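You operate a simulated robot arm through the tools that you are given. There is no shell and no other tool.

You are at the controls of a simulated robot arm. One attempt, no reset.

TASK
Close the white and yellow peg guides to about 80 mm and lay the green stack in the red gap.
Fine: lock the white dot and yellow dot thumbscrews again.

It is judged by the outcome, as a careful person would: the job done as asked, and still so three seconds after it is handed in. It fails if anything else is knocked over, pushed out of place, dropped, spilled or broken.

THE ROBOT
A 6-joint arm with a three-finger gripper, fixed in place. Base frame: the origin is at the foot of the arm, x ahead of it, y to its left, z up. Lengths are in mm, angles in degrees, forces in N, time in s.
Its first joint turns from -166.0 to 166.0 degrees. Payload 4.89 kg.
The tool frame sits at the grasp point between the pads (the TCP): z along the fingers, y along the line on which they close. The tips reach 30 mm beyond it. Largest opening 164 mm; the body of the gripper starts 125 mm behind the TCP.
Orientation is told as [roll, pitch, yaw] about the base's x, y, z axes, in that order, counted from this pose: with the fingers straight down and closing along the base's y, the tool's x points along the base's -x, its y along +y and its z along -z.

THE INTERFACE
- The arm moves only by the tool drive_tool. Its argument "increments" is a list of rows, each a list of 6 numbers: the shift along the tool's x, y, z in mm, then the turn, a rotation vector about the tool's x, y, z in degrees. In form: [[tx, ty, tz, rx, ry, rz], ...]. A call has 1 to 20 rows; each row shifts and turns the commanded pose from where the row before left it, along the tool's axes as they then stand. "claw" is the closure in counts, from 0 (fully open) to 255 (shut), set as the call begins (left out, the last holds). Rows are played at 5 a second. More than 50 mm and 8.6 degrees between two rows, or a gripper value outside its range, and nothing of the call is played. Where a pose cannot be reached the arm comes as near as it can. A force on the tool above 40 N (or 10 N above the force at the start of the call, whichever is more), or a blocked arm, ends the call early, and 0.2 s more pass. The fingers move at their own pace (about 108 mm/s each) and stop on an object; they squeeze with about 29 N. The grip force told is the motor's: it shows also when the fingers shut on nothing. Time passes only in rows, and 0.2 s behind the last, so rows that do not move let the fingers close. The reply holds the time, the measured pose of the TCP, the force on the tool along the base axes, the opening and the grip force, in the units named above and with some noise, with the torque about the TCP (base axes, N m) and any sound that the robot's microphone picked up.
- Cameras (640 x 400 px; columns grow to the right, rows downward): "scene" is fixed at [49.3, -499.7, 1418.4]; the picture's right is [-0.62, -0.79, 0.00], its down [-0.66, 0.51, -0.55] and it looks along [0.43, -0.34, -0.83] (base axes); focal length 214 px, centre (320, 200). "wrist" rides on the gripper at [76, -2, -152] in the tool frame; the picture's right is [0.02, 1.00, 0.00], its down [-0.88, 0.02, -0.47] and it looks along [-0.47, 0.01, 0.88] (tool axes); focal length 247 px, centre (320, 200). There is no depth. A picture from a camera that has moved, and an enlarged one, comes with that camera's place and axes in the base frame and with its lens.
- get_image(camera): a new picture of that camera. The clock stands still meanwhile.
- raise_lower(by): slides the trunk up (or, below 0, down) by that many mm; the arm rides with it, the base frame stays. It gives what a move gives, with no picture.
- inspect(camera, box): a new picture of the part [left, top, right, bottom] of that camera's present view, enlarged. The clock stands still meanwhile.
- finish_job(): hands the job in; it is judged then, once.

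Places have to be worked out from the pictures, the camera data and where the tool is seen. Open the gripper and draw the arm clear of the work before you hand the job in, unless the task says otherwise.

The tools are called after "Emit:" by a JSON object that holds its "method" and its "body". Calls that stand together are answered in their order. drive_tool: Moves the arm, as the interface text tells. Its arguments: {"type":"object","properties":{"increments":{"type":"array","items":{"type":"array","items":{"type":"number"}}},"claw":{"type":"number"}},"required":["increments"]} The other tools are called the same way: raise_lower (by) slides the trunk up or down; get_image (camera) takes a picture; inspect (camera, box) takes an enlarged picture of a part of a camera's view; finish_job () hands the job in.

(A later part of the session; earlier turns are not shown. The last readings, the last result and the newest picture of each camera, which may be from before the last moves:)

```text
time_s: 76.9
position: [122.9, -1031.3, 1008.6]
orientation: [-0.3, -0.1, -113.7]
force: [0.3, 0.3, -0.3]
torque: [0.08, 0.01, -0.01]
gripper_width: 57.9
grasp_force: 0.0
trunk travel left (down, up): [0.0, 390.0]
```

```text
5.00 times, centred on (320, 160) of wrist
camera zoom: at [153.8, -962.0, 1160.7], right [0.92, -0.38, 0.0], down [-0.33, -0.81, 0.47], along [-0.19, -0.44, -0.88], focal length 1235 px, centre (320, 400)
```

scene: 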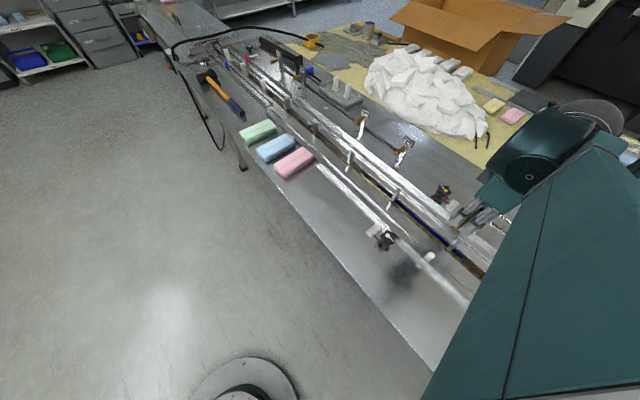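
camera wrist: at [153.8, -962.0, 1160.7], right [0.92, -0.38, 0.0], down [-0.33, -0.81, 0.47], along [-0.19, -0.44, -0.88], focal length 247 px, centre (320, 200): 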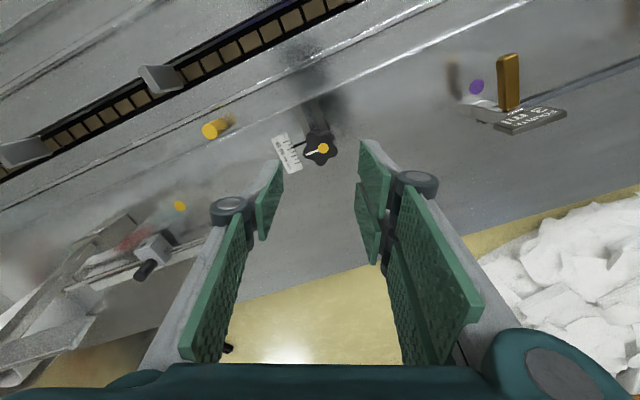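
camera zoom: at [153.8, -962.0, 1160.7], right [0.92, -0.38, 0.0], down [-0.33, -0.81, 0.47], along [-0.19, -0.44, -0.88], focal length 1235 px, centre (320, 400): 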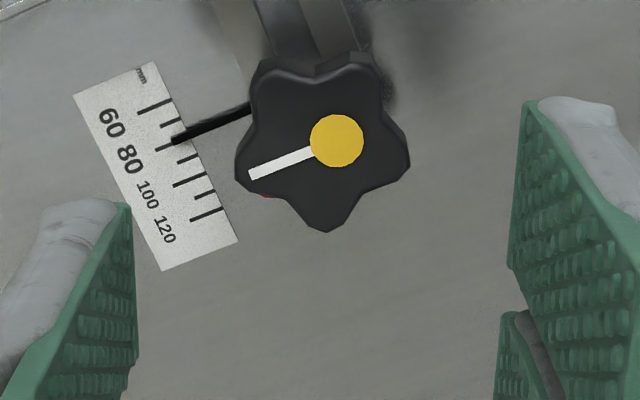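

Yellow knob is locked with its line back at −x, pointer ≈78–80. Now moving to above the white knob (expected axis ≈[119.5,−785]) with yaw ≈ −108° so I can turn a half-turn CCW in one go.

Emit:
{"method": "drive_tool", "body": {"increments": [[37.4, -17, 0, 0, 0, 0], [37.4, -17, 0, 0, 0, 0], [37.4, -17, 0, 0, 0, 0], [37.4, -17, 0, 0, 0, 0], [37.4, -17, 0, 0, 0, 0], [37.2, -17.1, 0, 0, 0, 0], [0, 0, 20, 0, 0, -5.7], [0, 0, 20, 0, 0, 0], [0, 0, 0, 0, 0, 0]]}}

Emit:
{"method": "get_image", "body": {"camera": "wrist"}}

Emit:
{"method": "inspect", "body": {"camera": "wrist", "box": [240, 120, 400, 220]}}

```text
time_s: 78.9
position: [118.4, -786.1, 967.8]
orientation: [-0.3, -0.1, -107.9]
force: [-0.5, 1.3, -0.9]
torque: [-0.04, -0.04, 0.02]
gripper_width: 57.9
grasp_force: 0.1
trunk travel left (down, up): [0.0, 390.0]
```

```text
taken
camera wrist: at [143.0, -713.0, 1120.6], right [0.96, -0.29, 0.0], down [-0.25, -0.84, 0.47], along [-0.14, -0.45, -0.88], focal length 247 px, centre (320, 200)
```

wrist: 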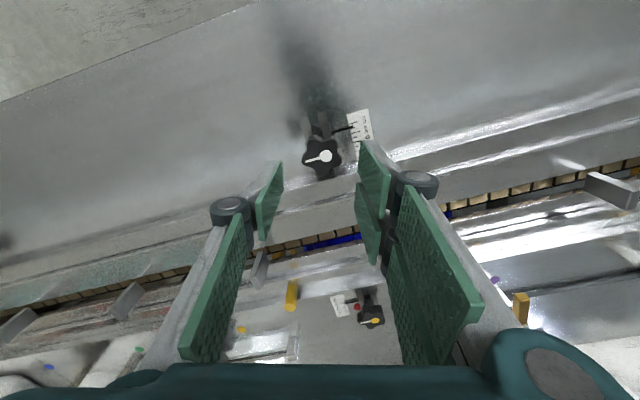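

```text
4.00 times, centred on (320, 170) of wrist
camera zoom: at [143.0, -713.0, 1120.6], right [0.96, -0.29, 0.0], down [-0.25, -0.84, 0.47], along [-0.14, -0.45, -0.88], focal length 988 px, centre (320, 320)
```

zoom: 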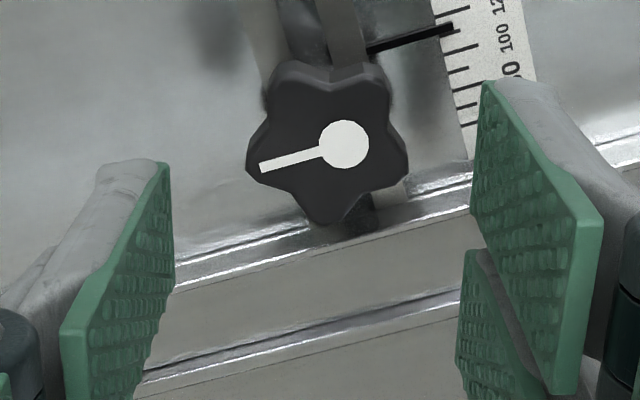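

Using the dot/line geometry (axis ≈4 mm from dot toward the line), the axis is ≈(+1.6,+1.3) mm from the tool. Shifting, descending to z≈908 and gripping the white knob.

Emit:
{"method": "drive_tool", "body": {"increments": [[1.5, 1.3, 20, 0, 0, 0], [0, 0, 20, 0, 0, 0], [0, 0, 20, 0, 0, 0], [0, 0, 0, 0, 0, 0]]}}

Emit:
{"method": "get_image", "body": {"camera": "wrist"}}

Emit:
{"method": "drive_tool", "body": {"claw": 255, "increments": [[0, 0, 0, 0, 0, 0], [0, 0, 0, 0, 0, 0], [0, 0, 0, 0, 0, 0]]}}

```text
time_s: 79.9
position: [119.4, -785.5, 907.5]
orientation: [-0.3, -0.1, -107.9]
force: [-0.9, 0.9, 0.6]
torque: [-0.05, -0.01, -0.03]
gripper_width: 57.6
grasp_force: 0.0
trunk travel left (down, up): [0.0, 390.0]
```

```text
taken
camera wrist: at [143.0, -712.6, 1060.5], right [0.96, -0.29, 0.0], down [-0.25, -0.84, 0.47], along [-0.14, -0.45, -0.88], focal length 247 px, centre (320, 200)
```

wrist: 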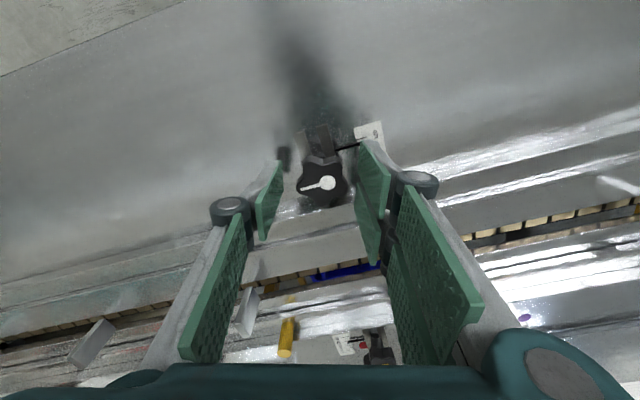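

```text
time_s: 80.7
position: [119.2, -786.3, 908.3]
orientation: [-0.2, 0.0, -108.0]
force: [24.6, -8.7, 0.4]
torque: [-0.33, -0.73, -0.01]
gripper_width: 36.9
grasp_force: 44.8
trunk travel left (down, up): [0.0, 390.0]
```

Gripped. Nulling the 26 N along tool y and starting the counter-clockwise turn.

Emit:
{"method": "drive_tool", "body": {"increments": [[0, 1.2, 0, 0, 0, 0], [0, 0, 0, 0, 0, -5], [0, 0, 0, 0, 0, -5]]}}

Emit:
{"method": "drive_tool", "body": {"increments": [[0, 0, 0, 0, 0, 0]]}}

```text
time_s: 81.5
position: [119.9, -785.7, 907.7]
orientation: [-0.4, 0.0, -97.9]
force: [5.7, -0.3, -7.8]
torque: [-0.99, 0.16, -0.02]
gripper_width: 36.7
grasp_force: 45.2
trunk travel left (down, up): [0.0, 390.0]
```

```text
time_s: 81.9
position: [120.3, -786.3, 908.1]
orientation: [-0.3, 0.0, -98.0]
force: [0.3, 4.0, -11.4]
torque: [0.07, 0.33, -0.01]
gripper_width: 36.6
grasp_force: 45.2
trunk travel left (down, up): [0.0, 390.0]
```

Low forces. Continuing CCW.

Emit:
{"method": "drive_tool", "body": {"increments": [[0, 0, 0, 0, 0, -7], [0, 0, 0, 0, 0, -7], [0, 0, 0, 0, 0, -7], [0, 0, 0, 0, 0, -7]]}}

Emit:
{"method": "drive_tool", "body": {"increments": [[0, 0, 0, 0, 0, 0]]}}

```text
time_s: 82.9
position: [120.3, -786.0, 908.4]
orientation: [-0.3, 0.1, -69.9]
force: [-1.4, 12.3, -16.0]
torque: [-0.64, -0.05, 0.03]
gripper_width: 36.6
grasp_force: 45.3
trunk travel left (down, up): [0.0, 390.0]
```

```text
time_s: 83.3
position: [120.4, -786.2, 907.4]
orientation: [-0.3, 0.1, -69.9]
force: [-0.6, 13.4, -18.1]
torque: [0.07, 0.11, 0.01]
gripper_width: 36.8
grasp_force: 44.8
trunk travel left (down, up): [0.0, 390.0]
```

Emit:
{"method": "drive_tool", "body": {"increments": [[0.5, 0.2, 0.5, 0, 0, 0], [0, 0, 0, 0, 0, -7], [0, 0, 0, 0, 0, -7], [0, 0, 0, 0, 0, -7], [0, 0, 0, 0, 0, -7]]}}

Emit:
{"method": "drive_tool", "body": {"increments": [[0, 0, 0, 0, 0, 0]]}}

```text
time_s: 84.5
position: [120.9, -784.6, 907.3]
orientation: [-0.2, 0.2, -41.8]
force: [6.8, 6.6, -3.7]
torque: [-0.6, -0.57, -0.04]
gripper_width: 36.6
grasp_force: 44.3
trunk travel left (down, up): [0.0, 390.0]
```

```text
time_s: 84.9
position: [120.6, -785.5, 908.9]
orientation: [-0.2, 0.0, -41.9]
force: [9.9, 4.3, -1.2]
torque: [-0.29, -0.57, 0.04]
gripper_width: 36.7
grasp_force: 44.8
trunk travel left (down, up): [0.0, 390.0]
```

Emit:
{"method": "drive_tool", "body": {"increments": [[0, 0.4, 0, 0, 0, 0], [0, 0, 0, 0, 0, -7], [0, 0, 0, 0, 0, -7], [0, 0, 0, 0, 0, -7], [0, 0, 0, 0, 0, -7]]}}

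Emit:
{"method": "drive_tool", "body": {"increments": [[0, 0, 0, 0, 0, 0]]}}

```text
time_s: 86.1
position: [121.1, -785.5, 907.5]
orientation: [0.0, 0.2, -13.9]
force: [12.0, 1.8, 9.8]
torque: [-0.34, -0.75, 0.02]
gripper_width: 37.1
grasp_force: 45.0
trunk travel left (down, up): [0.0, 390.0]
```

```text
time_s: 86.5
position: [122.2, -785.6, 908.6]
orientation: [-0.2, 0.3, -13.9]
force: [13.8, 1.4, 12.7]
torque: [0.04, -0.39, -0.04]
gripper_width: 36.7
grasp_force: 45.0
trunk travel left (down, up): [0.0, 390.0]
```

Emit:
{"method": "drive_tool", "body": {"increments": [[-0.6, 0, -0.3, 0, 0, 0], [0, 0, 0, 0, 0, -7], [0, 0, 0, 0, 0, -7], [0, 0, 0, 0, 0, -7], [0, 0, 0, 0, 0, -7]]}}

Emit:
{"method": "drive_tool", "body": {"increments": [[0, 0, 0, 0, 0, 0]]}}

```text
time_s: 87.7
position: [120.7, -785.1, 908.6]
orientation: [0.1, 0.3, 14.1]
force: [-0.4, 16.1, -6.0]
torque: [0.29, 0.63, -0.01]
gripper_width: 36.5
grasp_force: 44.7
trunk travel left (down, up): [0.0, 390.0]
```

```text
time_s: 88.1
position: [119.7, -784.7, 908.1]
orientation: [0.0, 0.3, 14.2]
force: [-2.1, 20.9, -11.7]
torque: [0.51, 0.21, 0.01]
gripper_width: 36.6
grasp_force: 45.0
trunk travel left (down, up): [0.0, 390.0]
```

Emit:
{"method": "drive_tool", "body": {"increments": [[-0.2, 0.9, 0.2, 0, 0, 0], [0, 0.1, 0, 0, 0, -7], [0, 0.1, 0, 0, 0, -7], [0, 0.1, 0, 0, 0, -7]]}}

Emit:
{"method": "drive_tool", "body": {"increments": [[0, 0, 0, 0, 0, 0]]}}

```text
time_s: 89.1
position: [121.1, -785.1, 907.4]
orientation: [0.1, 0.2, 35.1]
force: [-15.5, 7.0, -8.4]
torque: [-0.18, 0.7, -0.01]
gripper_width: 37.0
grasp_force: 44.8
trunk travel left (down, up): [0.0, 390.0]
```

```text
time_s: 89.5
position: [120.9, -784.2, 907.4]
orientation: [0.2, 0.4, 35.0]
force: [-21.1, 2.5, -6.5]
torque: [-0.26, 0.91, 0.01]
gripper_width: 36.6
grasp_force: 45.1
trunk travel left (down, up): [0.0, 390.0]
```

Emit:
{"method": "drive_tool", "body": {"increments": [[0.7, 0.5, 0, 0, 0, 0], [0, 0, 0, 0, 0, -7], [0, 0, 0, 0, 0, -7]]}}

Emit:
{"method": "drive_tool", "body": {"increments": [[0, 0, 0, 0, 0, -5], [0, 0, 0, 0, 0, -5]]}}

```text
time_s: 90.3
position: [120.6, -784.0, 907.1]
orientation: [0.2, 0.1, 49.0]
force: [-5.0, 3.6, -14.6]
torque: [-0.48, 0.24, -0.02]
gripper_width: 36.7
grasp_force: 45.2
trunk travel left (down, up): [0.0, 390.0]
```

```text
time_s: 90.9
position: [120.1, -783.6, 907.9]
orientation: [0.2, 0.1, 59.1]
force: [-1.3, 7.7, -6.8]
torque: [0.11, -0.13, -0.03]
gripper_width: 36.7
grasp_force: 45.1
trunk travel left (down, up): [0.0, 390.0]
```

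Emit:
{"method": "drive_tool", "body": {"increments": [[0, 0, 0, 0, 0, -4], [0, 0, 0, 0, 0, -4]]}}

Emit:
{"method": "inspect", "body": {"camera": "wrist", "box": [256, 120, 384, 200]}}

```text
time_s: 91.5
position: [120.0, -785.0, 907.7]
orientation: [0.2, 0.0, 67.1]
force: [-1.3, 1.6, -6.7]
torque: [0.08, 0.11, -1.41]
gripper_width: 37.2
grasp_force: 44.9
trunk travel left (down, up): [0.0, 390.0]
```

```text
5.00 times, centred on (320, 160) of wrist
camera zoom: at [94.7, -856.1, 1059.7], right [-0.93, 0.37, 0.0], down [0.33, 0.82, 0.47], along [0.17, 0.44, -0.88], focal length 1235 px, centre (320, 400)
```

zoom: 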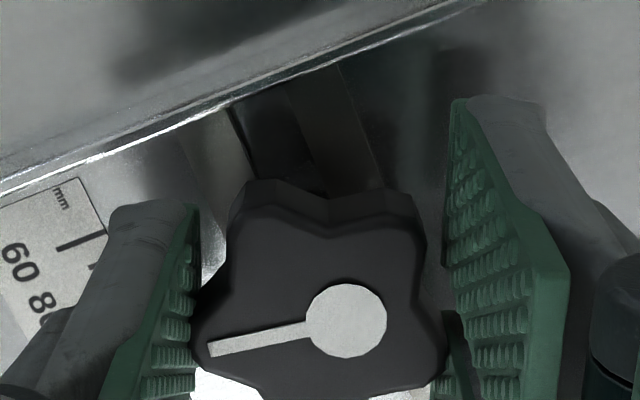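

End stop again at ≈170° (torque −1.4): white knob fully loosened. Relieving, releasing and moving to the white peg (≈[19.5,−830]).

Emit:
{"method": "drive_tool", "body": {"increments": [[0, 0, 0, 0, 0, 3]]}}

Emit:
{"method": "drive_tool", "body": {"claw": 165, "increments": [[0, 0, 0, 0, 0, 0], [0, 0, 0, 0, 0, 0], [0, 0, -20, 0, 0, 0], [0, 0, -30, 0, 0, 0], [0, 0, -30, 0, 0, 0], [0, 0, 0, 0, 0, 8], [0, 0, 0, 0, 0, 8], [0, 0, 0, 0, 0, 8], [0, 0, 0, 0, 0, 8], [0, 0, 0, 0, 0, 8], [0, 0, 0, 0, 0, 8], [0, 0, 0, 0, 0, 8], [0, 0, 0, 0, 0, 8]]}}

Emit:
{"method": "get_image", "body": {"camera": "wrist"}}

```text
time_s: 91.9
position: [120.5, -785.1, 907.2]
orientation: [0.4, 0.1, 64.0]
force: [-4.9, 0.6, -7.9]
torque: [0.09, 0.25, 0.02]
gripper_width: 37.5
grasp_force: 44.9
trunk travel left (down, up): [0.0, 390.0]
```

```text
time_s: 94.7
position: [120.8, -784.9, 989.3]
orientation: [0.0, 0.4, -0.1]
force: [0.5, 0.0, 0.0]
torque: [0.01, 0.0, -0.01]
gripper_width: 57.7
grasp_force: 0.1
trunk travel left (down, up): [0.0, 390.0]
```

```text
taken
camera wrist: at [47.3, -786.0, 1141.2], right [-0.02, 1.0, 0.0], down [0.88, 0.02, 0.47], along [0.47, 0.01, -0.88], focal length 247 px, centre (320, 200)
```

wrist: 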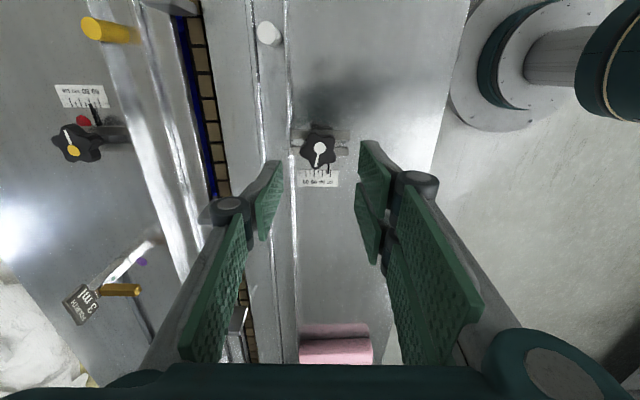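

Emit:
{"method": "drive_tool", "body": {"increments": [[33.4, -15.2, 0, 0, 0, 0], [33.4, -15.2, 0, 0, 0, 0], [33.4, -15.2, 0, 0, 0, 0], [0, 0, 15, 0, 0, 0], [0, 0, 0, 0, 0, 0]]}}

Emit:
{"method": "get_image", "body": {"camera": "wrist"}}

Emit:
{"method": "inspect", "body": {"camera": "wrist", "box": [256, 120, 384, 200]}}

```text
time_s: 95.9
position: [21.6, -829.1, 974.1]
orientation: [-0.1, 0.4, 0.0]
force: [-0.3, 0.5, 0.2]
torque: [-0.03, 0.04, 0.02]
gripper_width: 57.8
grasp_force: 0.2
trunk travel left (down, up): [0.0, 390.0]
```

```text
taken
camera wrist: at [-52.7, -831.4, 1127.0], right [-0.02, 1.0, 0.0], down [0.88, 0.02, 0.47], along [0.47, 0.01, -0.88], focal length 247 px, centre (320, 200)
```

wrist: 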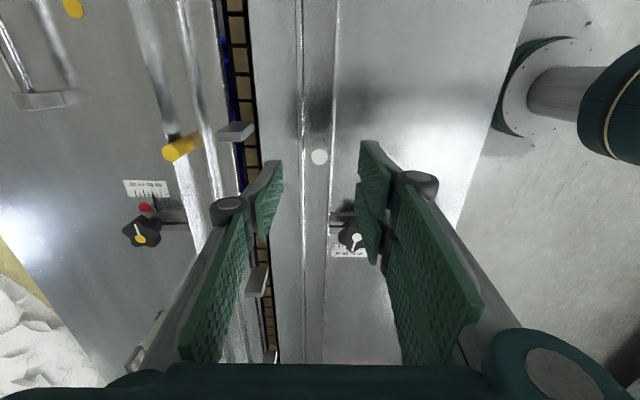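

```text
5.00 times, centred on (320, 160) of wrist
camera zoom: at [-52.7, -831.4, 1127.0], right [-0.02, 1.0, 0.0], down [0.88, 0.02, 0.47], along [0.47, 0.01, -0.88], focal length 1235 px, centre (320, 400)
```

zoom: 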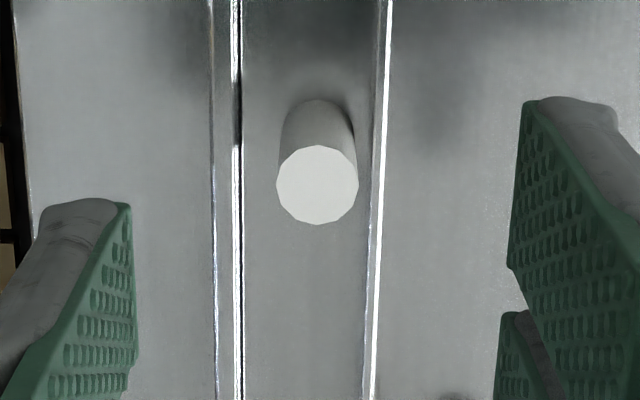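

Peg centred. Descending, gripping and sliding the white guide 17.2 mm toward −y.

Emit:
{"method": "drive_tool", "body": {"increments": [[0, -1, 16, 0, 0, 0], [0, 0, 20, 0, 0, 0], [0, 0, 20, 0, 0, 0], [0, 0, 10, 0, 0, 0], [0, 0, 0, 0, 0, 0]]}}

Emit:
{"method": "drive_tool", "body": {"claw": 255, "increments": [[0, 0, 0, 0, 0, 0], [0, 0, 0, 0, 0, 0], [0, 0, 0, 0, 0, 0]]}}

Emit:
{"method": "drive_tool", "body": {"increments": [[0, -2, 0, 0, 0, 0], [0, -2, 0, 0, 0, 0], [0, -2, 0, 0, 0, 0], [0, -2, 0, 0, 0, 0], [0, 0, 0, 0, 0, 0]]}}

```text
time_s: 97.1
position: [20.5, -830.5, 906.5]
orientation: [0.0, 0.3, 0.0]
force: [0.0, 0.3, -0.2]
torque: [0.01, 0.01, -0.02]
gripper_width: 58.0
grasp_force: 0.1
trunk travel left (down, up): [0.0, 390.0]
```

```text
time_s: 97.9
position: [21.1, -831.3, 906.1]
orientation: [-0.1, 0.3, -0.1]
force: [0.0, -0.2, -3.9]
torque: [-0.05, 0.0, -0.07]
gripper_width: 14.1
grasp_force: 44.7
trunk travel left (down, up): [0.0, 390.0]
```

```text
time_s: 99.1
position: [20.1, -838.6, 906.8]
orientation: [0.0, 0.3, 0.1]
force: [13.0, 1.7, -3.9]
torque: [0.09, -0.55, -0.04]
gripper_width: 13.6
grasp_force: 45.4
trunk travel left (down, up): [0.0, 390.0]
```

Slides freely. Moving the remaining ~9.2 mm, then releasing, rising and reading the scale from above.

Emit:
{"method": "drive_tool", "body": {"increments": [[0, -2, 0, 0, 0, 0], [0, -2, 0, 0, 0, 0], [0, -2, 0, 0, 0, 0], [0, -2, 0, 0, 0, 0], [0, -1.2, 0, 0, 0, 0], [0, 0, 0, 0, 0, 0]]}}

Emit:
{"method": "drive_tool", "body": {"claw": 165, "increments": [[0, 0, 0, 0, 0, 0], [0, 0, 0, 0, 0, 0], [0, 0, -20, 0, 0, 0], [0, 0, -30, 0, 0, 0], [0, 0, -30, 0, 0, 0], [-15, 35, -20, 0, 0, 0], [-15, 35, -20, 0, 0, 0], [0, 0, 0, 0, 0, 0]]}}

Emit:
{"method": "get_image", "body": {"camera": "wrist"}}

Emit:
{"method": "inspect", "body": {"camera": "wrist", "box": [280, 150, 360, 215]}}

```text
time_s: 100.5
position: [20.8, -848.2, 907.6]
orientation: [0.1, 0.4, 0.1]
force: [19.2, 2.2, -15.1]
torque: [0.05, -0.66, -0.03]
gripper_width: 13.8
grasp_force: 44.6
trunk travel left (down, up): [0.0, 390.0]
```

```text
time_s: 102.3
position: [51.4, -778.1, 1026.1]
orientation: [0.1, 0.3, 0.0]
force: [-0.1, -0.5, -0.6]
torque: [0.16, -0.06, 0.03]
gripper_width: 57.9
grasp_force: 0.1
trunk travel left (down, up): [0.0, 390.0]
```

```text
taken
camera wrist: at [-22.6, -779.4, 1179.6], right [-0.02, 1.0, 0.0], down [0.88, 0.02, 0.47], along [0.47, 0.01, -0.88], focal length 247 px, centre (320, 200)
```

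wrist: 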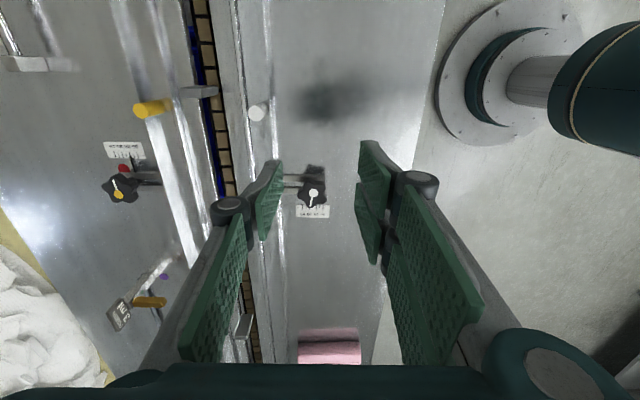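

```text
6.15 times, centred on (320, 182) of wrist
camera zoom: at [-22.6, -779.4, 1179.6], right [-0.02, 1.0, 0.0], down [0.88, 0.02, 0.47], along [0.47, 0.01, -0.88], focal length 1520 px, centre (320, 308)
```

zoom: 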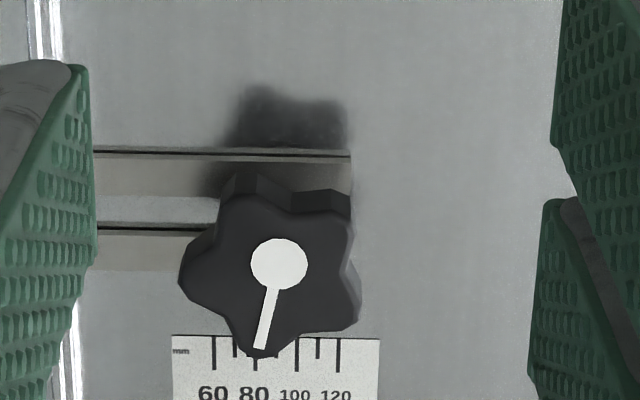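

The knob lobe hides the pointer; moving the camera +115 mm in x to look straight down at the scale.

Emit:
{"method": "drive_tool", "body": {"increments": [[-39, 0, 0, 0, 0, 0], [-39, 0, 0, 0, 0, 0], [-39, 0, 0, 0, 0, 0], [-39, 0, 0, 0, 0, 0], [0, 0, 0, 0, 0, 0]]}}

Emit:
{"method": "get_image", "body": {"camera": "wrist"}}

Emit:
{"method": "inspect", "body": {"camera": "wrist", "box": [280, 40, 360, 90]}}

```text
time_s: 103.5
position: [205.3, -777.8, 1026.3]
orientation: [0.0, 0.3, 0.0]
force: [-1.1, 0.3, 0.0]
torque: [-0.04, -0.11, 0.0]
gripper_width: 57.8
grasp_force: 0.0
trunk travel left (down, up): [0.0, 390.0]
```

```text
taken
camera wrist: at [132.4, -780.6, 1179.8], right [-0.02, 1.0, 0.0], down [0.88, 0.02, 0.47], along [0.47, 0.01, -0.88], focal length 247 px, centre (320, 200)
```

wrist: 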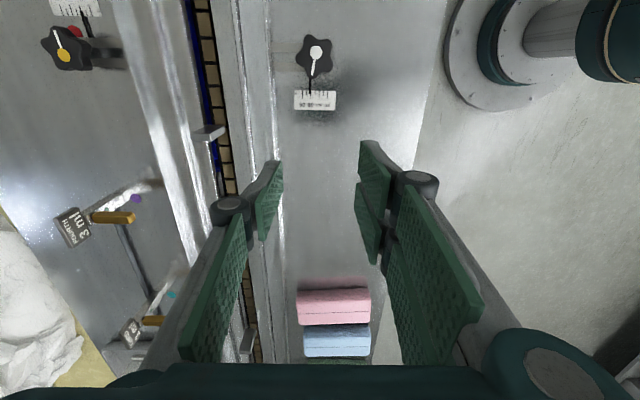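

```text
8.00 times, centred on (320, 65) of wrist
camera zoom: at [132.4, -780.6, 1179.8], right [-0.02, 1.0, 0.0], down [0.88, 0.02, 0.47], along [0.47, 0.01, -0.88], focal length 1976 px, centre (320, 1280)
```

zoom: 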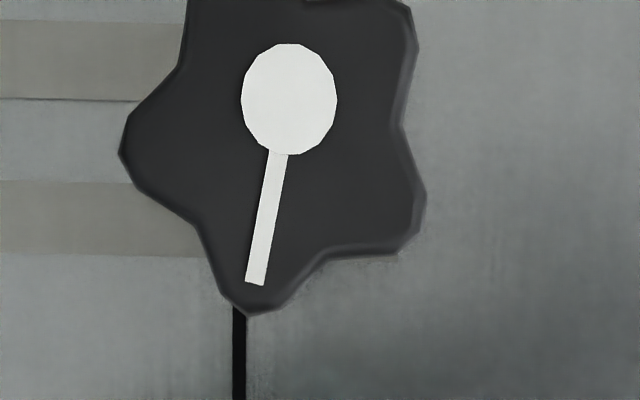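

Emit:
{"method": "inspect", "body": {"camera": "wrist", "box": [285, 82, 349, 118]}}

Emit:
{"method": "inspect", "body": {"camera": "wrist", "box": [40, 0, 120, 50]}}

```text
10.00 times, centred on (317, 100) of wrist
camera zoom: at [132.4, -780.6, 1179.8], right [-0.02, 1.0, 0.0], down [0.88, 0.02, 0.47], along [0.47, 0.01, -0.88], focal length 2470 px, centre (350, 1200)
```

zoom: 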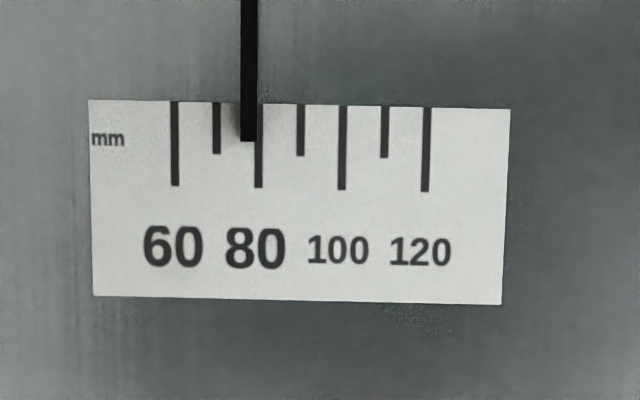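

```text
8.00 times, centred on (80, 25) of wrist
camera zoom: at [132.4, -780.6, 1179.8], right [-0.02, 1.0, 0.0], down [0.88, 0.02, 0.47], along [0.47, 0.01, -0.88], focal length 1976 px, centre (2240, 1600)
```

zoom: 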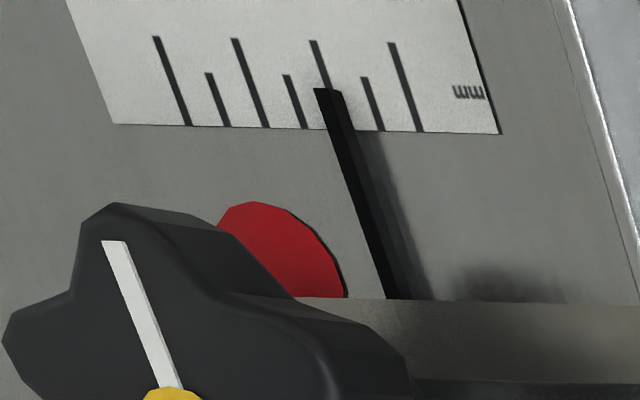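

White reads ≈77.8. Going back to the peg for a +1.1 mm correction.

Emit:
{"method": "drive_tool", "body": {"increments": [[39, 0, 0, 0, 0, 0], [39, 0, 0, 0, 0, 0], [39, 0, 0, 0, 0, 0], [39, 0, 0, 0, 0, 0], [15, -35, 20, 0, 0, 0], [15, -35, 20, 0, 0, 0], [0, 0, 30, 0, 0, 0], [0, 0, 30, 0, 0, 0], [0, 0, 20, 0, 0, 0], [0, 0, 0, 0, 0, 0]]}}

Emit:
{"method": "drive_tool", "body": {"claw": 255, "increments": [[0, 0, 0, 0, 0, 0], [0, 0, 0, 0, 0, 0], [0, 0, 0, 0, 0, 0], [0, 0.6, 0, 0, 0, 0], [0, 0.6, 0, 0, 0, 0], [0, 0, 0, 0, 0, 0]]}}

Emit:
{"method": "drive_tool", "body": {"claw": 165, "increments": [[0, 0, 0, 0, 0, 0], [0, 0, 0, 0, 0, 0], [0, 0, -20, 0, 0, 0], [0, 0, -30, 0, 0, 0], [0, 0, -30, 0, 0, 0], [-15, 35, -20, 0, 0, 0], [-15, 35, -20, 0, 0, 0], [-39, 0, 0, 0, 0, 0], [-39, 0, 0, 0, 0, 0], [-39, 0, 0, 0, 0, 0], [-39, 0, 0, 0, 0, 0], [0, 0, 0, 0, 0, 0]]}}

Emit:
{"method": "inspect", "body": {"camera": "wrist", "box": [285, 82, 349, 118]}}

Emit:
{"method": "get_image", "body": {"camera": "wrist"}}

```text
time_s: 105.7
position: [19.7, -848.2, 909.3]
orientation: [0.0, 0.2, 0.0]
force: [0.4, 0.3, -0.3]
torque: [0.0, 0.0, 0.02]
gripper_width: 58.0
grasp_force: 0.1
trunk travel left (down, up): [0.0, 390.0]
```

```text
time_s: 107.1
position: [18.8, -846.2, 908.7]
orientation: [-0.1, 0.2, 0.0]
force: [-9.8, -1.3, 20.9]
torque: [0.01, 0.35, 0.08]
gripper_width: 14.1
grasp_force: 44.9
trunk travel left (down, up): [0.0, 390.0]
```

```text
time_s: 109.7
position: [206.6, -775.7, 1028.9]
orientation: [0.0, 0.3, 0.0]
force: [-1.0, 0.7, 1.0]
torque: [0.0, -0.13, 0.01]
gripper_width: 58.0
grasp_force: 0.0
trunk travel left (down, up): [0.0, 390.0]
```

```text
10.00 times, centred on (317, 100) of wrist
camera zoom: at [133.2, -778.5, 1181.4], right [-0.02, 1.0, 0.0], down [0.88, 0.02, 0.47], along [0.47, 0.01, -0.88], focal length 2470 px, centre (350, 1200)
```

zoom: 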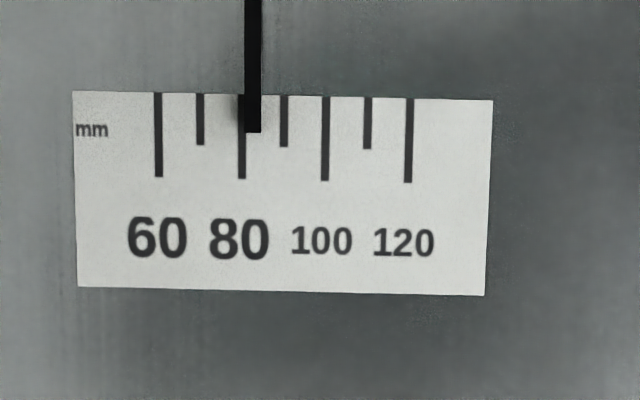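

```text
taken
camera wrist: at [133.2, -778.5, 1181.4], right [-0.02, 1.0, 0.0], down [0.88, 0.02, 0.47], along [0.47, 0.01, -0.88], focal length 247 px, centre (320, 200)
```

wrist: 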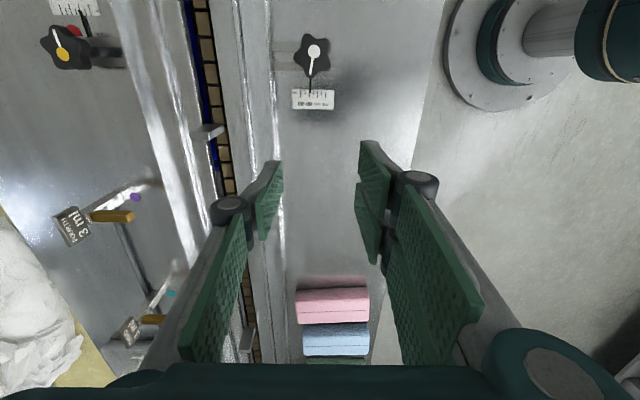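

Now white reads ≈82 and yellow ≈79, so the gap is ≈80.5 mm. Returning over the white knob axis (recorded offset −85.8,−7.4), yaw 62° to match its lobes, to relock it.

Emit:
{"method": "drive_tool", "body": {"increments": [[42.9, -3.7, 0, 0, 0, 0], [42.9, -3.7, 0, 0, 0, 0], [0, 0, 0, 0, 0, -7.75], [0, 0, 0, 0, 0, -7.75], [0, 0, 0, 0, 0, -7.75], [0, 0, 0, 0, 0, -7.75], [0, 0, 0, 0, 0, -7.75], [0, 0, 0, 0, 0, -7.75], [0, 0, 0, 0, 0, -7.75], [0, 0, 0, 0, 0, -7.75], [0, 0, 35, 0, 0, 0], [0, 0, 35, 0, 0, 0], [0, 0, 15, 0, 0, 0], [0, 0, 0, 0, 0, 0]]}}

Emit:
{"method": "inspect", "body": {"camera": "wrist", "box": [240, 120, 400, 220]}}

```text
time_s: 112.7
position: [120.8, -786.1, 943.1]
orientation: [0.3, 0.2, 62.0]
force: [-0.4, -0.1, 0.0]
torque: [-0.02, -0.06, 0.0]
gripper_width: 57.8
grasp_force: 0.1
trunk travel left (down, up): [0.0, 390.0]
```

```text
4.00 times, centred on (320, 170) of wrist
camera zoom: at [89.1, -853.2, 1096.4], right [-0.89, 0.45, 0.0], down [0.4, 0.79, 0.47], along [0.21, 0.42, -0.88], focal length 988 px, centre (320, 320)
```

zoom: 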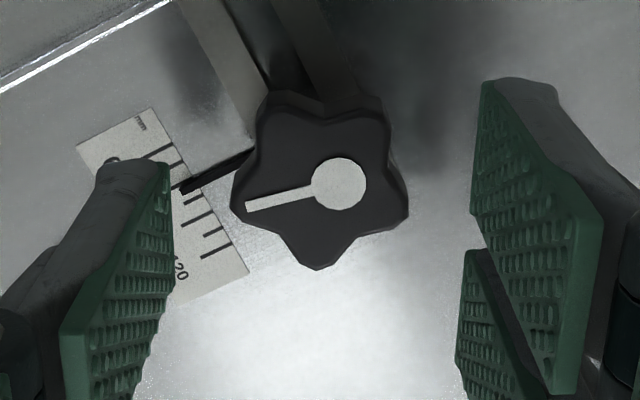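

Well centred. Descending, gripping and starting the clockwise turn.

Emit:
{"method": "drive_tool", "body": {"increments": [[0, 0, 18, 0, 0, 0], [0, 0, 17, 0, 0, 0], [0, 0, 0, 0, 0, 0]]}}

Emit:
{"method": "drive_tool", "body": {"claw": 255, "increments": [[0, 0, 0, 0, 0, 0], [0, 0, 0, 0, 0, 0], [0, 0, 0, 0, 0, 0]]}}

Emit:
{"method": "drive_tool", "body": {"increments": [[0, 0, 0, 0, 0, 7], [0, 0, 0, 0, 0, 7], [0, 0, 0, 0, 0, 7]]}}

Emit:
{"method": "drive_tool", "body": {"increments": [[0, 0, 0, 0, 0, 0]]}}

```text
time_s: 113.5
position: [120.1, -784.6, 908.2]
orientation: [0.3, 0.1, 62.0]
force: [0.3, 0.5, 0.1]
torque: [0.02, 0.0, 0.0]
gripper_width: 57.8
grasp_force: 0.0
trunk travel left (down, up): [0.0, 390.0]
```

```text
time_s: 114.3
position: [119.7, -785.2, 907.5]
orientation: [0.3, 0.1, 62.0]
force: [3.2, -2.3, -1.9]
torque: [-0.13, 0.03, -0.01]
gripper_width: 36.9
grasp_force: 45.0
trunk travel left (down, up): [0.0, 390.0]
```

```text
time_s: 115.1
position: [120.4, -784.6, 908.4]
orientation: [0.3, 0.3, 40.8]
force: [2.2, -12.8, 21.8]
torque: [-0.04, -0.26, -0.03]
gripper_width: 37.3
grasp_force: 44.7
trunk travel left (down, up): [0.0, 390.0]
```

```text
time_s: 115.5
position: [120.9, -784.5, 907.5]
orientation: [0.1, 0.3, 41.1]
force: [1.9, -17.6, 28.2]
torque: [-0.51, 0.02, -0.04]
gripper_width: 36.9
grasp_force: 44.7
trunk travel left (down, up): [0.0, 390.0]
```

Emit:
{"method": "drive_tool", "body": {"increments": [[0.5, -0.5, -0.6, 0, 0, 0], [0, 0, 0, 0, 0, 7], [0, 0, 0, 0, 0, 7], [0, 0, 0, 0, 0, 7]]}}

Emit:
{"method": "drive_tool", "body": {"increments": [[0, 0, 0, 0, 0, 0]]}}

```text
time_s: 116.5
position: [119.6, -784.5, 907.9]
orientation: [0.0, 0.3, 20.0]
force: [5.8, -12.7, 15.6]
torque: [-0.32, -0.23, 0.01]
gripper_width: 36.7
grasp_force: 45.4
trunk travel left (down, up): [0.0, 390.0]
```

```text
time_s: 116.9
position: [119.9, -785.0, 908.5]
orientation: [0.1, 0.3, 20.1]
force: [8.3, -12.2, 13.1]
torque: [-0.38, -0.37, 0.0]
gripper_width: 37.1
grasp_force: 45.2
trunk travel left (down, up): [0.0, 390.0]
```

Emit:
{"method": "drive_tool", "body": {"increments": [[-0.2, -0.5, -0.3, 0, 0, 0], [0, 0, 0, 0, 0, 7], [0, 0, 0, 0, 0, 7], [0, 0, 0, 0, 0, 7]]}}

Emit:
{"method": "drive_tool", "body": {"increments": [[0, 0, 0, 0, 0, 0]]}}

```text
time_s: 117.9
position: [119.5, -784.8, 907.7]
orientation: [-0.1, 0.3, -1.1]
force: [1.2, 11.3, -5.4]
torque: [0.84, -0.23, 0.01]
gripper_width: 37.3
grasp_force: 45.3
trunk travel left (down, up): [0.0, 390.0]
```

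```text
time_s: 118.3
position: [119.6, -784.3, 908.6]
orientation: [0.0, 0.4, -1.0]
force: [0.0, 16.7, -10.1]
torque: [0.85, 0.07, -0.03]
gripper_width: 36.7
grasp_force: 44.9
trunk travel left (down, up): [0.0, 390.0]
```

Emit:
{"method": "drive_tool", "body": {"increments": [[0, 0.8, 0.2, 0, 0, 0], [0, 0, 0, 0, 0, 7], [0, 0, 0, 0, 0, 7], [0, 0, 0, 0, 0, 7]]}}

Emit:
{"method": "drive_tool", "body": {"increments": [[0, 0, 0, 0, 0, 0]]}}

```text
time_s: 119.3
position: [120.2, -784.8, 907.1]
orientation: [-0.1, 0.3, -22.2]
force: [-4.0, 5.3, -7.6]
torque: [0.58, 0.27, 0.02]
gripper_width: 36.5
grasp_force: 44.7
trunk travel left (down, up): [0.0, 390.0]
```

```text
time_s: 119.7
position: [120.1, -784.3, 907.2]
orientation: [0.0, 0.2, -22.1]
force: [-4.8, 3.3, -5.2]
torque: [0.39, 0.11, -0.01]
gripper_width: 36.6
grasp_force: 45.2
trunk travel left (down, up): [0.0, 390.0]
```

Emit:
{"method": "drive_tool", "body": {"increments": [[0, 0, 0, 0, 0, 7], [0, 0, 0, 0, 0, 7], [0, 0, 0, 0, 0, 7], [0, 0, 0, 0, 0, 7]]}}

Emit:
{"method": "drive_tool", "body": {"increments": [[0, 0, 0, 0, 0, 0]]}}

```text
time_s: 120.7
position: [120.1, -784.3, 907.5]
orientation: [-0.3, 0.0, -50.2]
force: [-3.7, -14.7, 7.4]
torque: [-0.26, 0.05, 0.06]
gripper_width: 36.7
grasp_force: 44.6
trunk travel left (down, up): [0.0, 390.0]
```

```text
time_s: 121.1
position: [119.8, -785.1, 908.6]
orientation: [-0.3, 0.1, -50.0]
force: [-4.8, -22.4, 11.2]
torque: [-0.86, -0.19, 0.05]
gripper_width: 36.6
grasp_force: 45.5
trunk travel left (down, up): [0.0, 390.0]
```

Emit:
{"method": "drive_tool", "body": {"increments": [[-0.6, -0.7, -0.2, 0, 0, 0], [0, 0, 0, 0, 0, 7], [0, 0, 0, 0, 0, 7], [0, 0, 0, 0, 0, 7]]}}

Emit:
{"method": "drive_tool", "body": {"increments": [[0, 0, 0, 0, 0, 0]]}}

```text
time_s: 122.1
position: [120.1, -784.9, 906.8]
orientation: [-0.2, 0.1, -71.1]
force: [-4.6, -3.0, -0.1]
torque: [0.36, -0.02, 0.0]
gripper_width: 36.9
grasp_force: 45.3
trunk travel left (down, up): [0.0, 390.0]
```

```text
time_s: 122.5
position: [119.7, -786.1, 907.6]
orientation: [-0.3, 0.1, -71.0]
force: [-5.0, 2.3, -5.8]
torque: [0.13, -0.16, -0.02]
gripper_width: 36.5
grasp_force: 45.7
trunk travel left (down, up): [0.0, 390.0]
```

Emit:
{"method": "drive_tool", "body": {"increments": [[0, 0, 0, 0, 0, 7], [0, 0, 0, 0, 0, 7], [0, 0, 0, 0, 0, 6]]}}

Emit:
{"method": "drive_tool", "body": {"increments": [[0, 0, 0, 0, 0, 5], [0, 0, 0, 0, 0, 5]]}}

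```text
time_s: 123.3
position: [119.9, -785.2, 907.3]
orientation: [-0.3, 0.0, -91.0]
force: [-9.8, 7.9, -17.2]
torque: [0.21, -0.08, -0.04]
gripper_width: 36.8
grasp_force: 44.2
trunk travel left (down, up): [0.0, 390.0]
```

```text
time_s: 123.9
position: [121.0, -785.7, 906.1]
orientation: [-0.3, 0.0, -101.0]
force: [-14.1, 15.7, -23.3]
torque: [0.81, -0.07, -0.02]
gripper_width: 36.6
grasp_force: 45.0
trunk travel left (down, up): [0.0, 390.0]
```

Emit:
{"method": "drive_tool", "body": {"increments": [[0.6, -0.7, 0.5, 0, 0, 0], [0, 0, 0, 0, 0, 5], [0, 0, 0, 0, 0, 4]]}}

Emit:
{"method": "drive_tool", "body": {"increments": [[0, 0, 0, 0, 0, 3]]}}

```text
time_s: 124.7
position: [120.8, -786.1, 907.5]
orientation: [-0.3, -0.1, -109.9]
force: [-11.9, -2.5, -14.8]
torque: [-0.3, -0.11, 1.34]
gripper_width: 36.9
grasp_force: 45.1
trunk travel left (down, up): [0.0, 390.0]
```

```text
time_s: 125.1
position: [119.2, -785.8, 906.3]
orientation: [-0.2, -0.1, -113.1]
force: [-11.0, -5.7, -17.8]
torque: [-0.42, -0.02, 1.19]
gripper_width: 37.2
grasp_force: 45.0
trunk travel left (down, up): [0.0, 390.0]
```

White knob is tight (torque +1.3). Releasing, rising and verifying both knobs and scales.

Emit:
{"method": "drive_tool", "body": {"claw": 165, "increments": [[0, 0, 0, 0, 0, 0], [0, 0, 0, 0, 0, 0], [0, 0, -20, 0, 0, 0], [0, 0, -30, 0, 0, 0], [0, 0, -40, 0, 0, 0], [0, 0, -40, 0, 0, 0], [0, 0, 0, 0, 0, -8], [0, 0, 0, 0, 0, -8], [0, 0, 0, 0, 0, -8], [0, 0, 0, 0, 0, -8], [0, 0, 0, 0, 0, -8], [0, 0, 0, 0, 0, -8], [0, 0, 0, 0, 0, -8], [0, 0, 0, 0, 0, -8], [0, 0, 0, 0, 0, -8], [0, 0, 0, 0, 0, -8], [0, 0, 0, 0, 0, -8], [0, 0, 0, 0, 0, -8], [0, 0, 0, 0, 0, -8], [0, 0, 0, 0, 0, -8]]}}

Emit:
{"method": "drive_tool", "body": {"increments": [[-30, 0, -20, 0, 0, -1], [-30, 0, -20, 0, 0, 0], [-25, -30, 0, 0, 0, 0], [0, -40, 0, 0, 0, 0], [0, -40, 0, 0, 0, 0], [0, 0, 0, 0, 0, 0]]}}

Emit:
{"method": "get_image", "body": {"camera": "wrist"}}

```text
time_s: 129.3
position: [121.0, -786.5, 1037.6]
orientation: [0.0, 0.3, -0.9]
force: [-0.2, 0.4, -0.3]
torque: [-0.01, 0.02, -0.01]
gripper_width: 57.8
grasp_force: 0.1
trunk travel left (down, up): [0.0, 390.0]
```

```text
time_s: 130.7
position: [205.9, -894.7, 1076.1]
orientation: [-0.1, 0.2, 0.0]
force: [0.1, 0.5, 1.2]
torque: [-0.08, -0.02, 0.02]
gripper_width: 57.8
grasp_force: 0.1
trunk travel left (down, up): [0.0, 390.0]
```

```text
taken
camera wrist: at [132.2, -897.3, 1228.8], right [-0.02, 1.0, 0.0], down [0.88, 0.02, 0.47], along [0.47, 0.01, -0.88], focal length 247 px, centre (320, 200)
```

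wrist: 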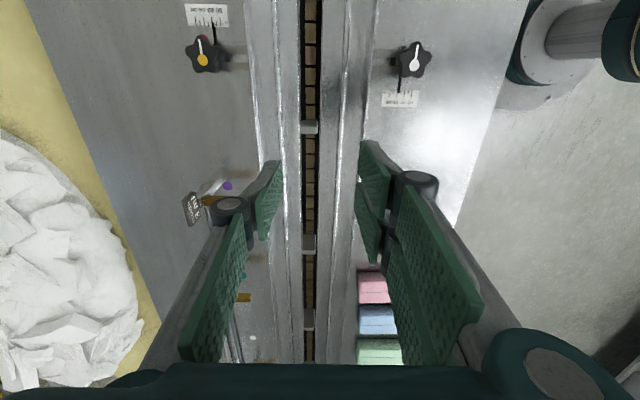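

Emit:
{"method": "inspect", "body": {"camera": "wrist", "box": [176, 0, 256, 80]}}

Emit:
{"method": "inspect", "body": {"camera": "wrist", "box": [368, 30, 448, 115]}}

Emit:
{"method": "inspect", "body": {"camera": "wrist", "box": [240, 0, 400, 160]}}

Emit:
{"method": "inspect", "body": {"camera": "wrist", "box": [330, 250, 430, 370]}}

```text
5.00 times, centred on (216, 40) of wrist
camera zoom: at [132.2, -897.3, 1228.8], right [-0.02, 1.0, 0.0], down [0.88, 0.02, 0.47], along [0.47, 0.01, -0.88], focal length 1235 px, centre (840, 1000)
```

zoom: 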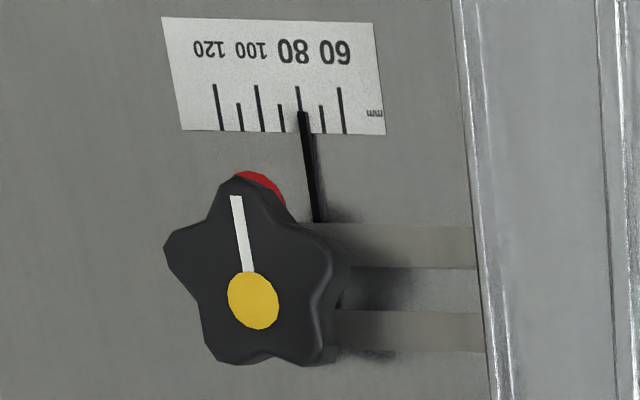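

```text
4.71 times, centred on (408, 72) of wrist
camera zoom: at [132.2, -897.3, 1228.8], right [-0.02, 1.0, 0.0], down [0.88, 0.02, 0.47], along [0.47, 0.01, -0.88], focal length 1162 px, centre (-94, 800)
```

zoom: 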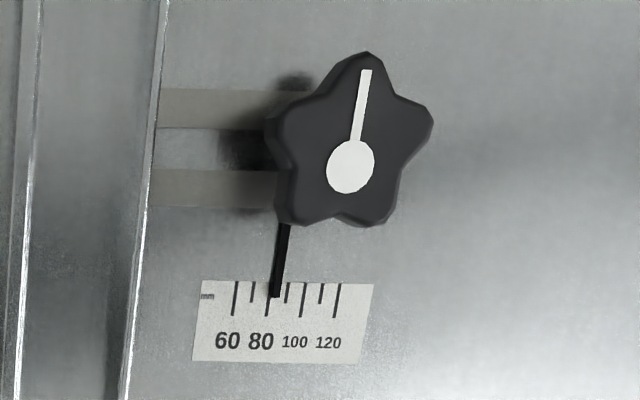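

```text
2.50 times, centred on (320, 80) of wrist
camera zoom: at [132.2, -897.3, 1228.8], right [-0.02, 1.0, 0.0], down [0.88, 0.02, 0.47], along [0.47, 0.01, -0.88], focal length 617 px, centre (320, 500)
```

zoom: 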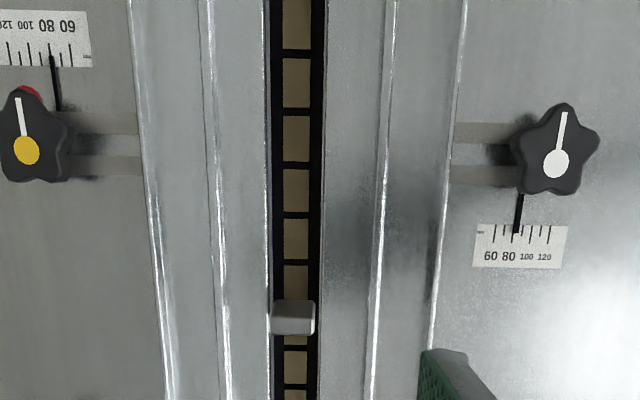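

```text
3.33 times, centred on (380, 310) of wrist
camera zoom: at [132.2, -897.3, 1228.8], right [-0.02, 1.0, 0.0], down [0.88, 0.02, 0.47], along [0.47, 0.01, -0.88], focal length 823 px, centre (120, -167)
```

zoom: 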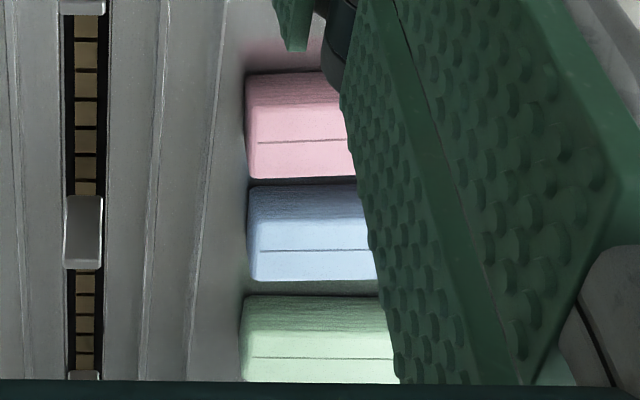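

Both knobs are locked with lines at −x, pointers near 80. Now moving the wrist camera over the green stack at a safe height.

Emit:
{"method": "drive_tool", "body": {"increments": [[-39.5, 18.5, 0, 0, 0, 0], [-39.5, 18.5, 0, 0, 0, 0], [-39.5, 18.5, 0, 0, 0, 0], [-39.5, 18.5, 0, 0, 0, 0], [-39.5, 18.5, 0, 0, 0, 0], [-39.5, 18.5, 0, 0, 0, 0], [-39.5, 18.5, 0, 0, 0, 0], [-39.5, 18.5, 0, 0, 0, 0], [-39.5, 18.5, 0, 0, 0, 0], [-39.5, 18.5, 0, 0, 0, 0], [-39.5, 0, 0, 0, 0, 0], [0, 0, 0, 0, 0, 0]], "claw": 0}}

Emit:
{"method": "get_image", "body": {"camera": "wrist"}}

Emit:
{"method": "get_image", "body": {"camera": "scene"}}

```text
time_s: 133.3
position: [640.3, -712.3, 1075.5]
orientation: [0.0, 0.3, 0.0]
force: [-1.1, -0.2, 0.4]
torque: [0.04, -0.07, -0.02]
gripper_width: 164.2
grasp_force: 0.1
trunk travel left (down, up): [0.0, 390.0]
```

```text
taken
camera wrist: at [566.0, -714.1, 1227.6], right [-0.02, 1.0, 0.0], down [0.88, 0.02, 0.47], along [0.47, 0.01, -0.88], focal length 247 px, centre (320, 200)
```

wrist: 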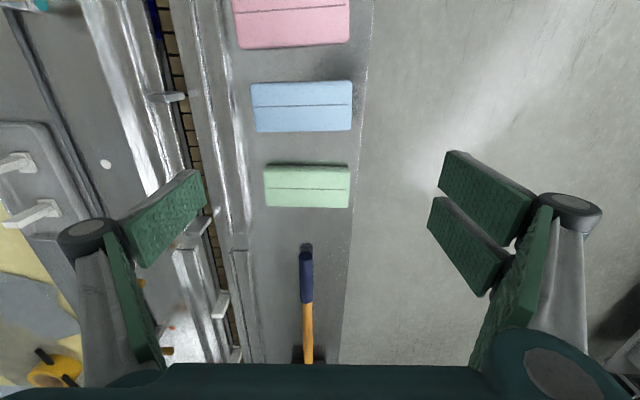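

```text
taken
```

scene: 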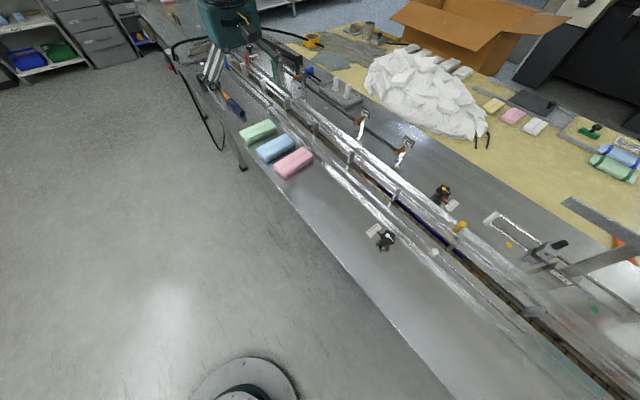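

Emit:
{"method": "inspect", "body": {"camera": "wrist", "box": [216, 70, 376, 220]}}

Emit:
{"method": "inspect", "body": {"camera": "wrist", "box": [240, 140, 380, 230]}}

```text
2.67 times, centred on (296, 145) of wrist
camera zoom: at [566.0, -714.1, 1227.6], right [-0.02, 1.0, 0.0], down [0.88, 0.02, 0.47], along [0.47, 0.01, -0.88], focal length 659 px, centre (384, 347)
```

zoom: 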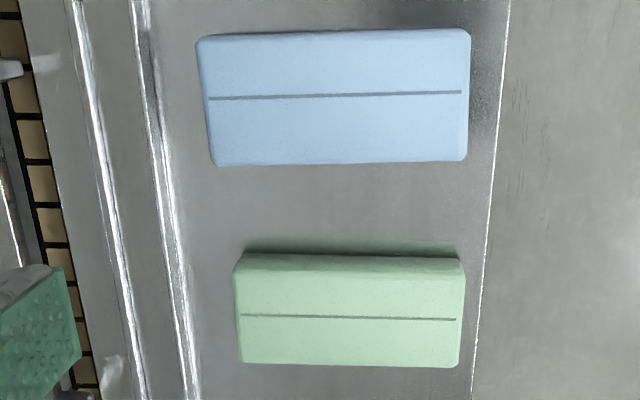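

```text
4.44 times, centred on (310, 185) of wrist
camera zoom: at [566.0, -714.1, 1227.6], right [-0.02, 1.0, 0.0], down [0.88, 0.02, 0.47], along [0.47, 0.01, -0.88], focal length 1098 px, centre (364, 267)
```

zoom: 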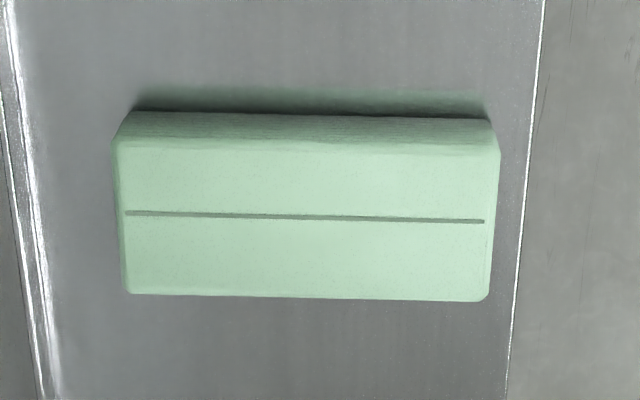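

Green stack: x≈703–758, y≈−792…−667, top z≈890 (≈55×125×33 mm), with clear space all round. Moving above its centre (offset +88.8,−17.6) and part way down.

Emit:
{"method": "drive_tool", "body": {"increments": [[-29.6, -5.9, 0, 0, 0, 0], [-29.6, -5.9, 0, 0, 0, 0], [-29.6, -5.8, 0, 0, 0, 0], [0, 0, 35, 0, 0, 0], [0, 0, 35, 0, 0, 0], [0, 0, 30, 0, 0, 0], [0, 0, 0, 0, 0, 0]]}}

Emit:
{"method": "get_image", "body": {"camera": "wrist"}}

```text
time_s: 134.9
position: [727.9, -727.4, 974.9]
orientation: [0.0, 0.3, 0.0]
force: [-0.3, -0.4, 0.9]
torque: [-0.01, -0.01, 0.0]
gripper_width: 164.0
grasp_force: 0.0
trunk travel left (down, up): [0.0, 390.0]
```

```text
taken
camera wrist: at [654.8, -730.1, 1127.8], right [-0.02, 1.0, 0.0], down [0.88, 0.02, 0.47], along [0.47, 0.01, -0.88], focal length 247 px, centre (320, 200)
```

wrist: 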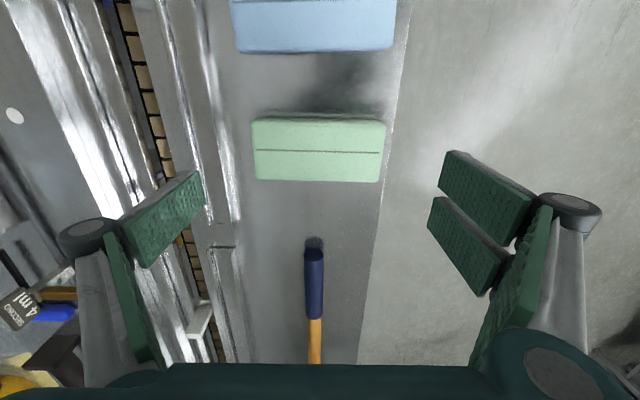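

Centred left–right (319.5) and within a few mm in x. Descending to TCP z≈894 (tips ≈864).

Emit:
{"method": "drive_tool", "body": {"increments": [[1, 0, 25, 0, 0, 0], [0, 0, 25, 0, 0, 0], [0, 0, 18, 0, 0, 0], [0, 0, 12, 0, 0, 0], [0, 0, 0, 0, 0, 0]]}}

Emit:
{"method": "get_image", "body": {"camera": "wrist"}}

```text
time_s: 136.1
position: [727.0, -727.0, 894.6]
orientation: [0.0, 0.3, 0.0]
force: [-0.2, 0.3, -0.1]
torque: [0.01, -0.01, 0.01]
gripper_width: 163.8
grasp_force: 0.2
trunk travel left (down, up): [0.0, 390.0]
```

```text
taken
camera wrist: at [653.6, -730.0, 1046.6], right [-0.02, 1.0, 0.0], down [0.88, 0.02, 0.47], along [0.47, 0.01, -0.88], focal length 247 px, centre (320, 200)
```

wrist: 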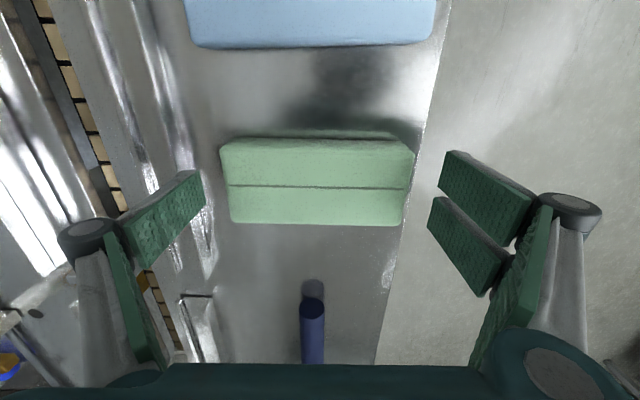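

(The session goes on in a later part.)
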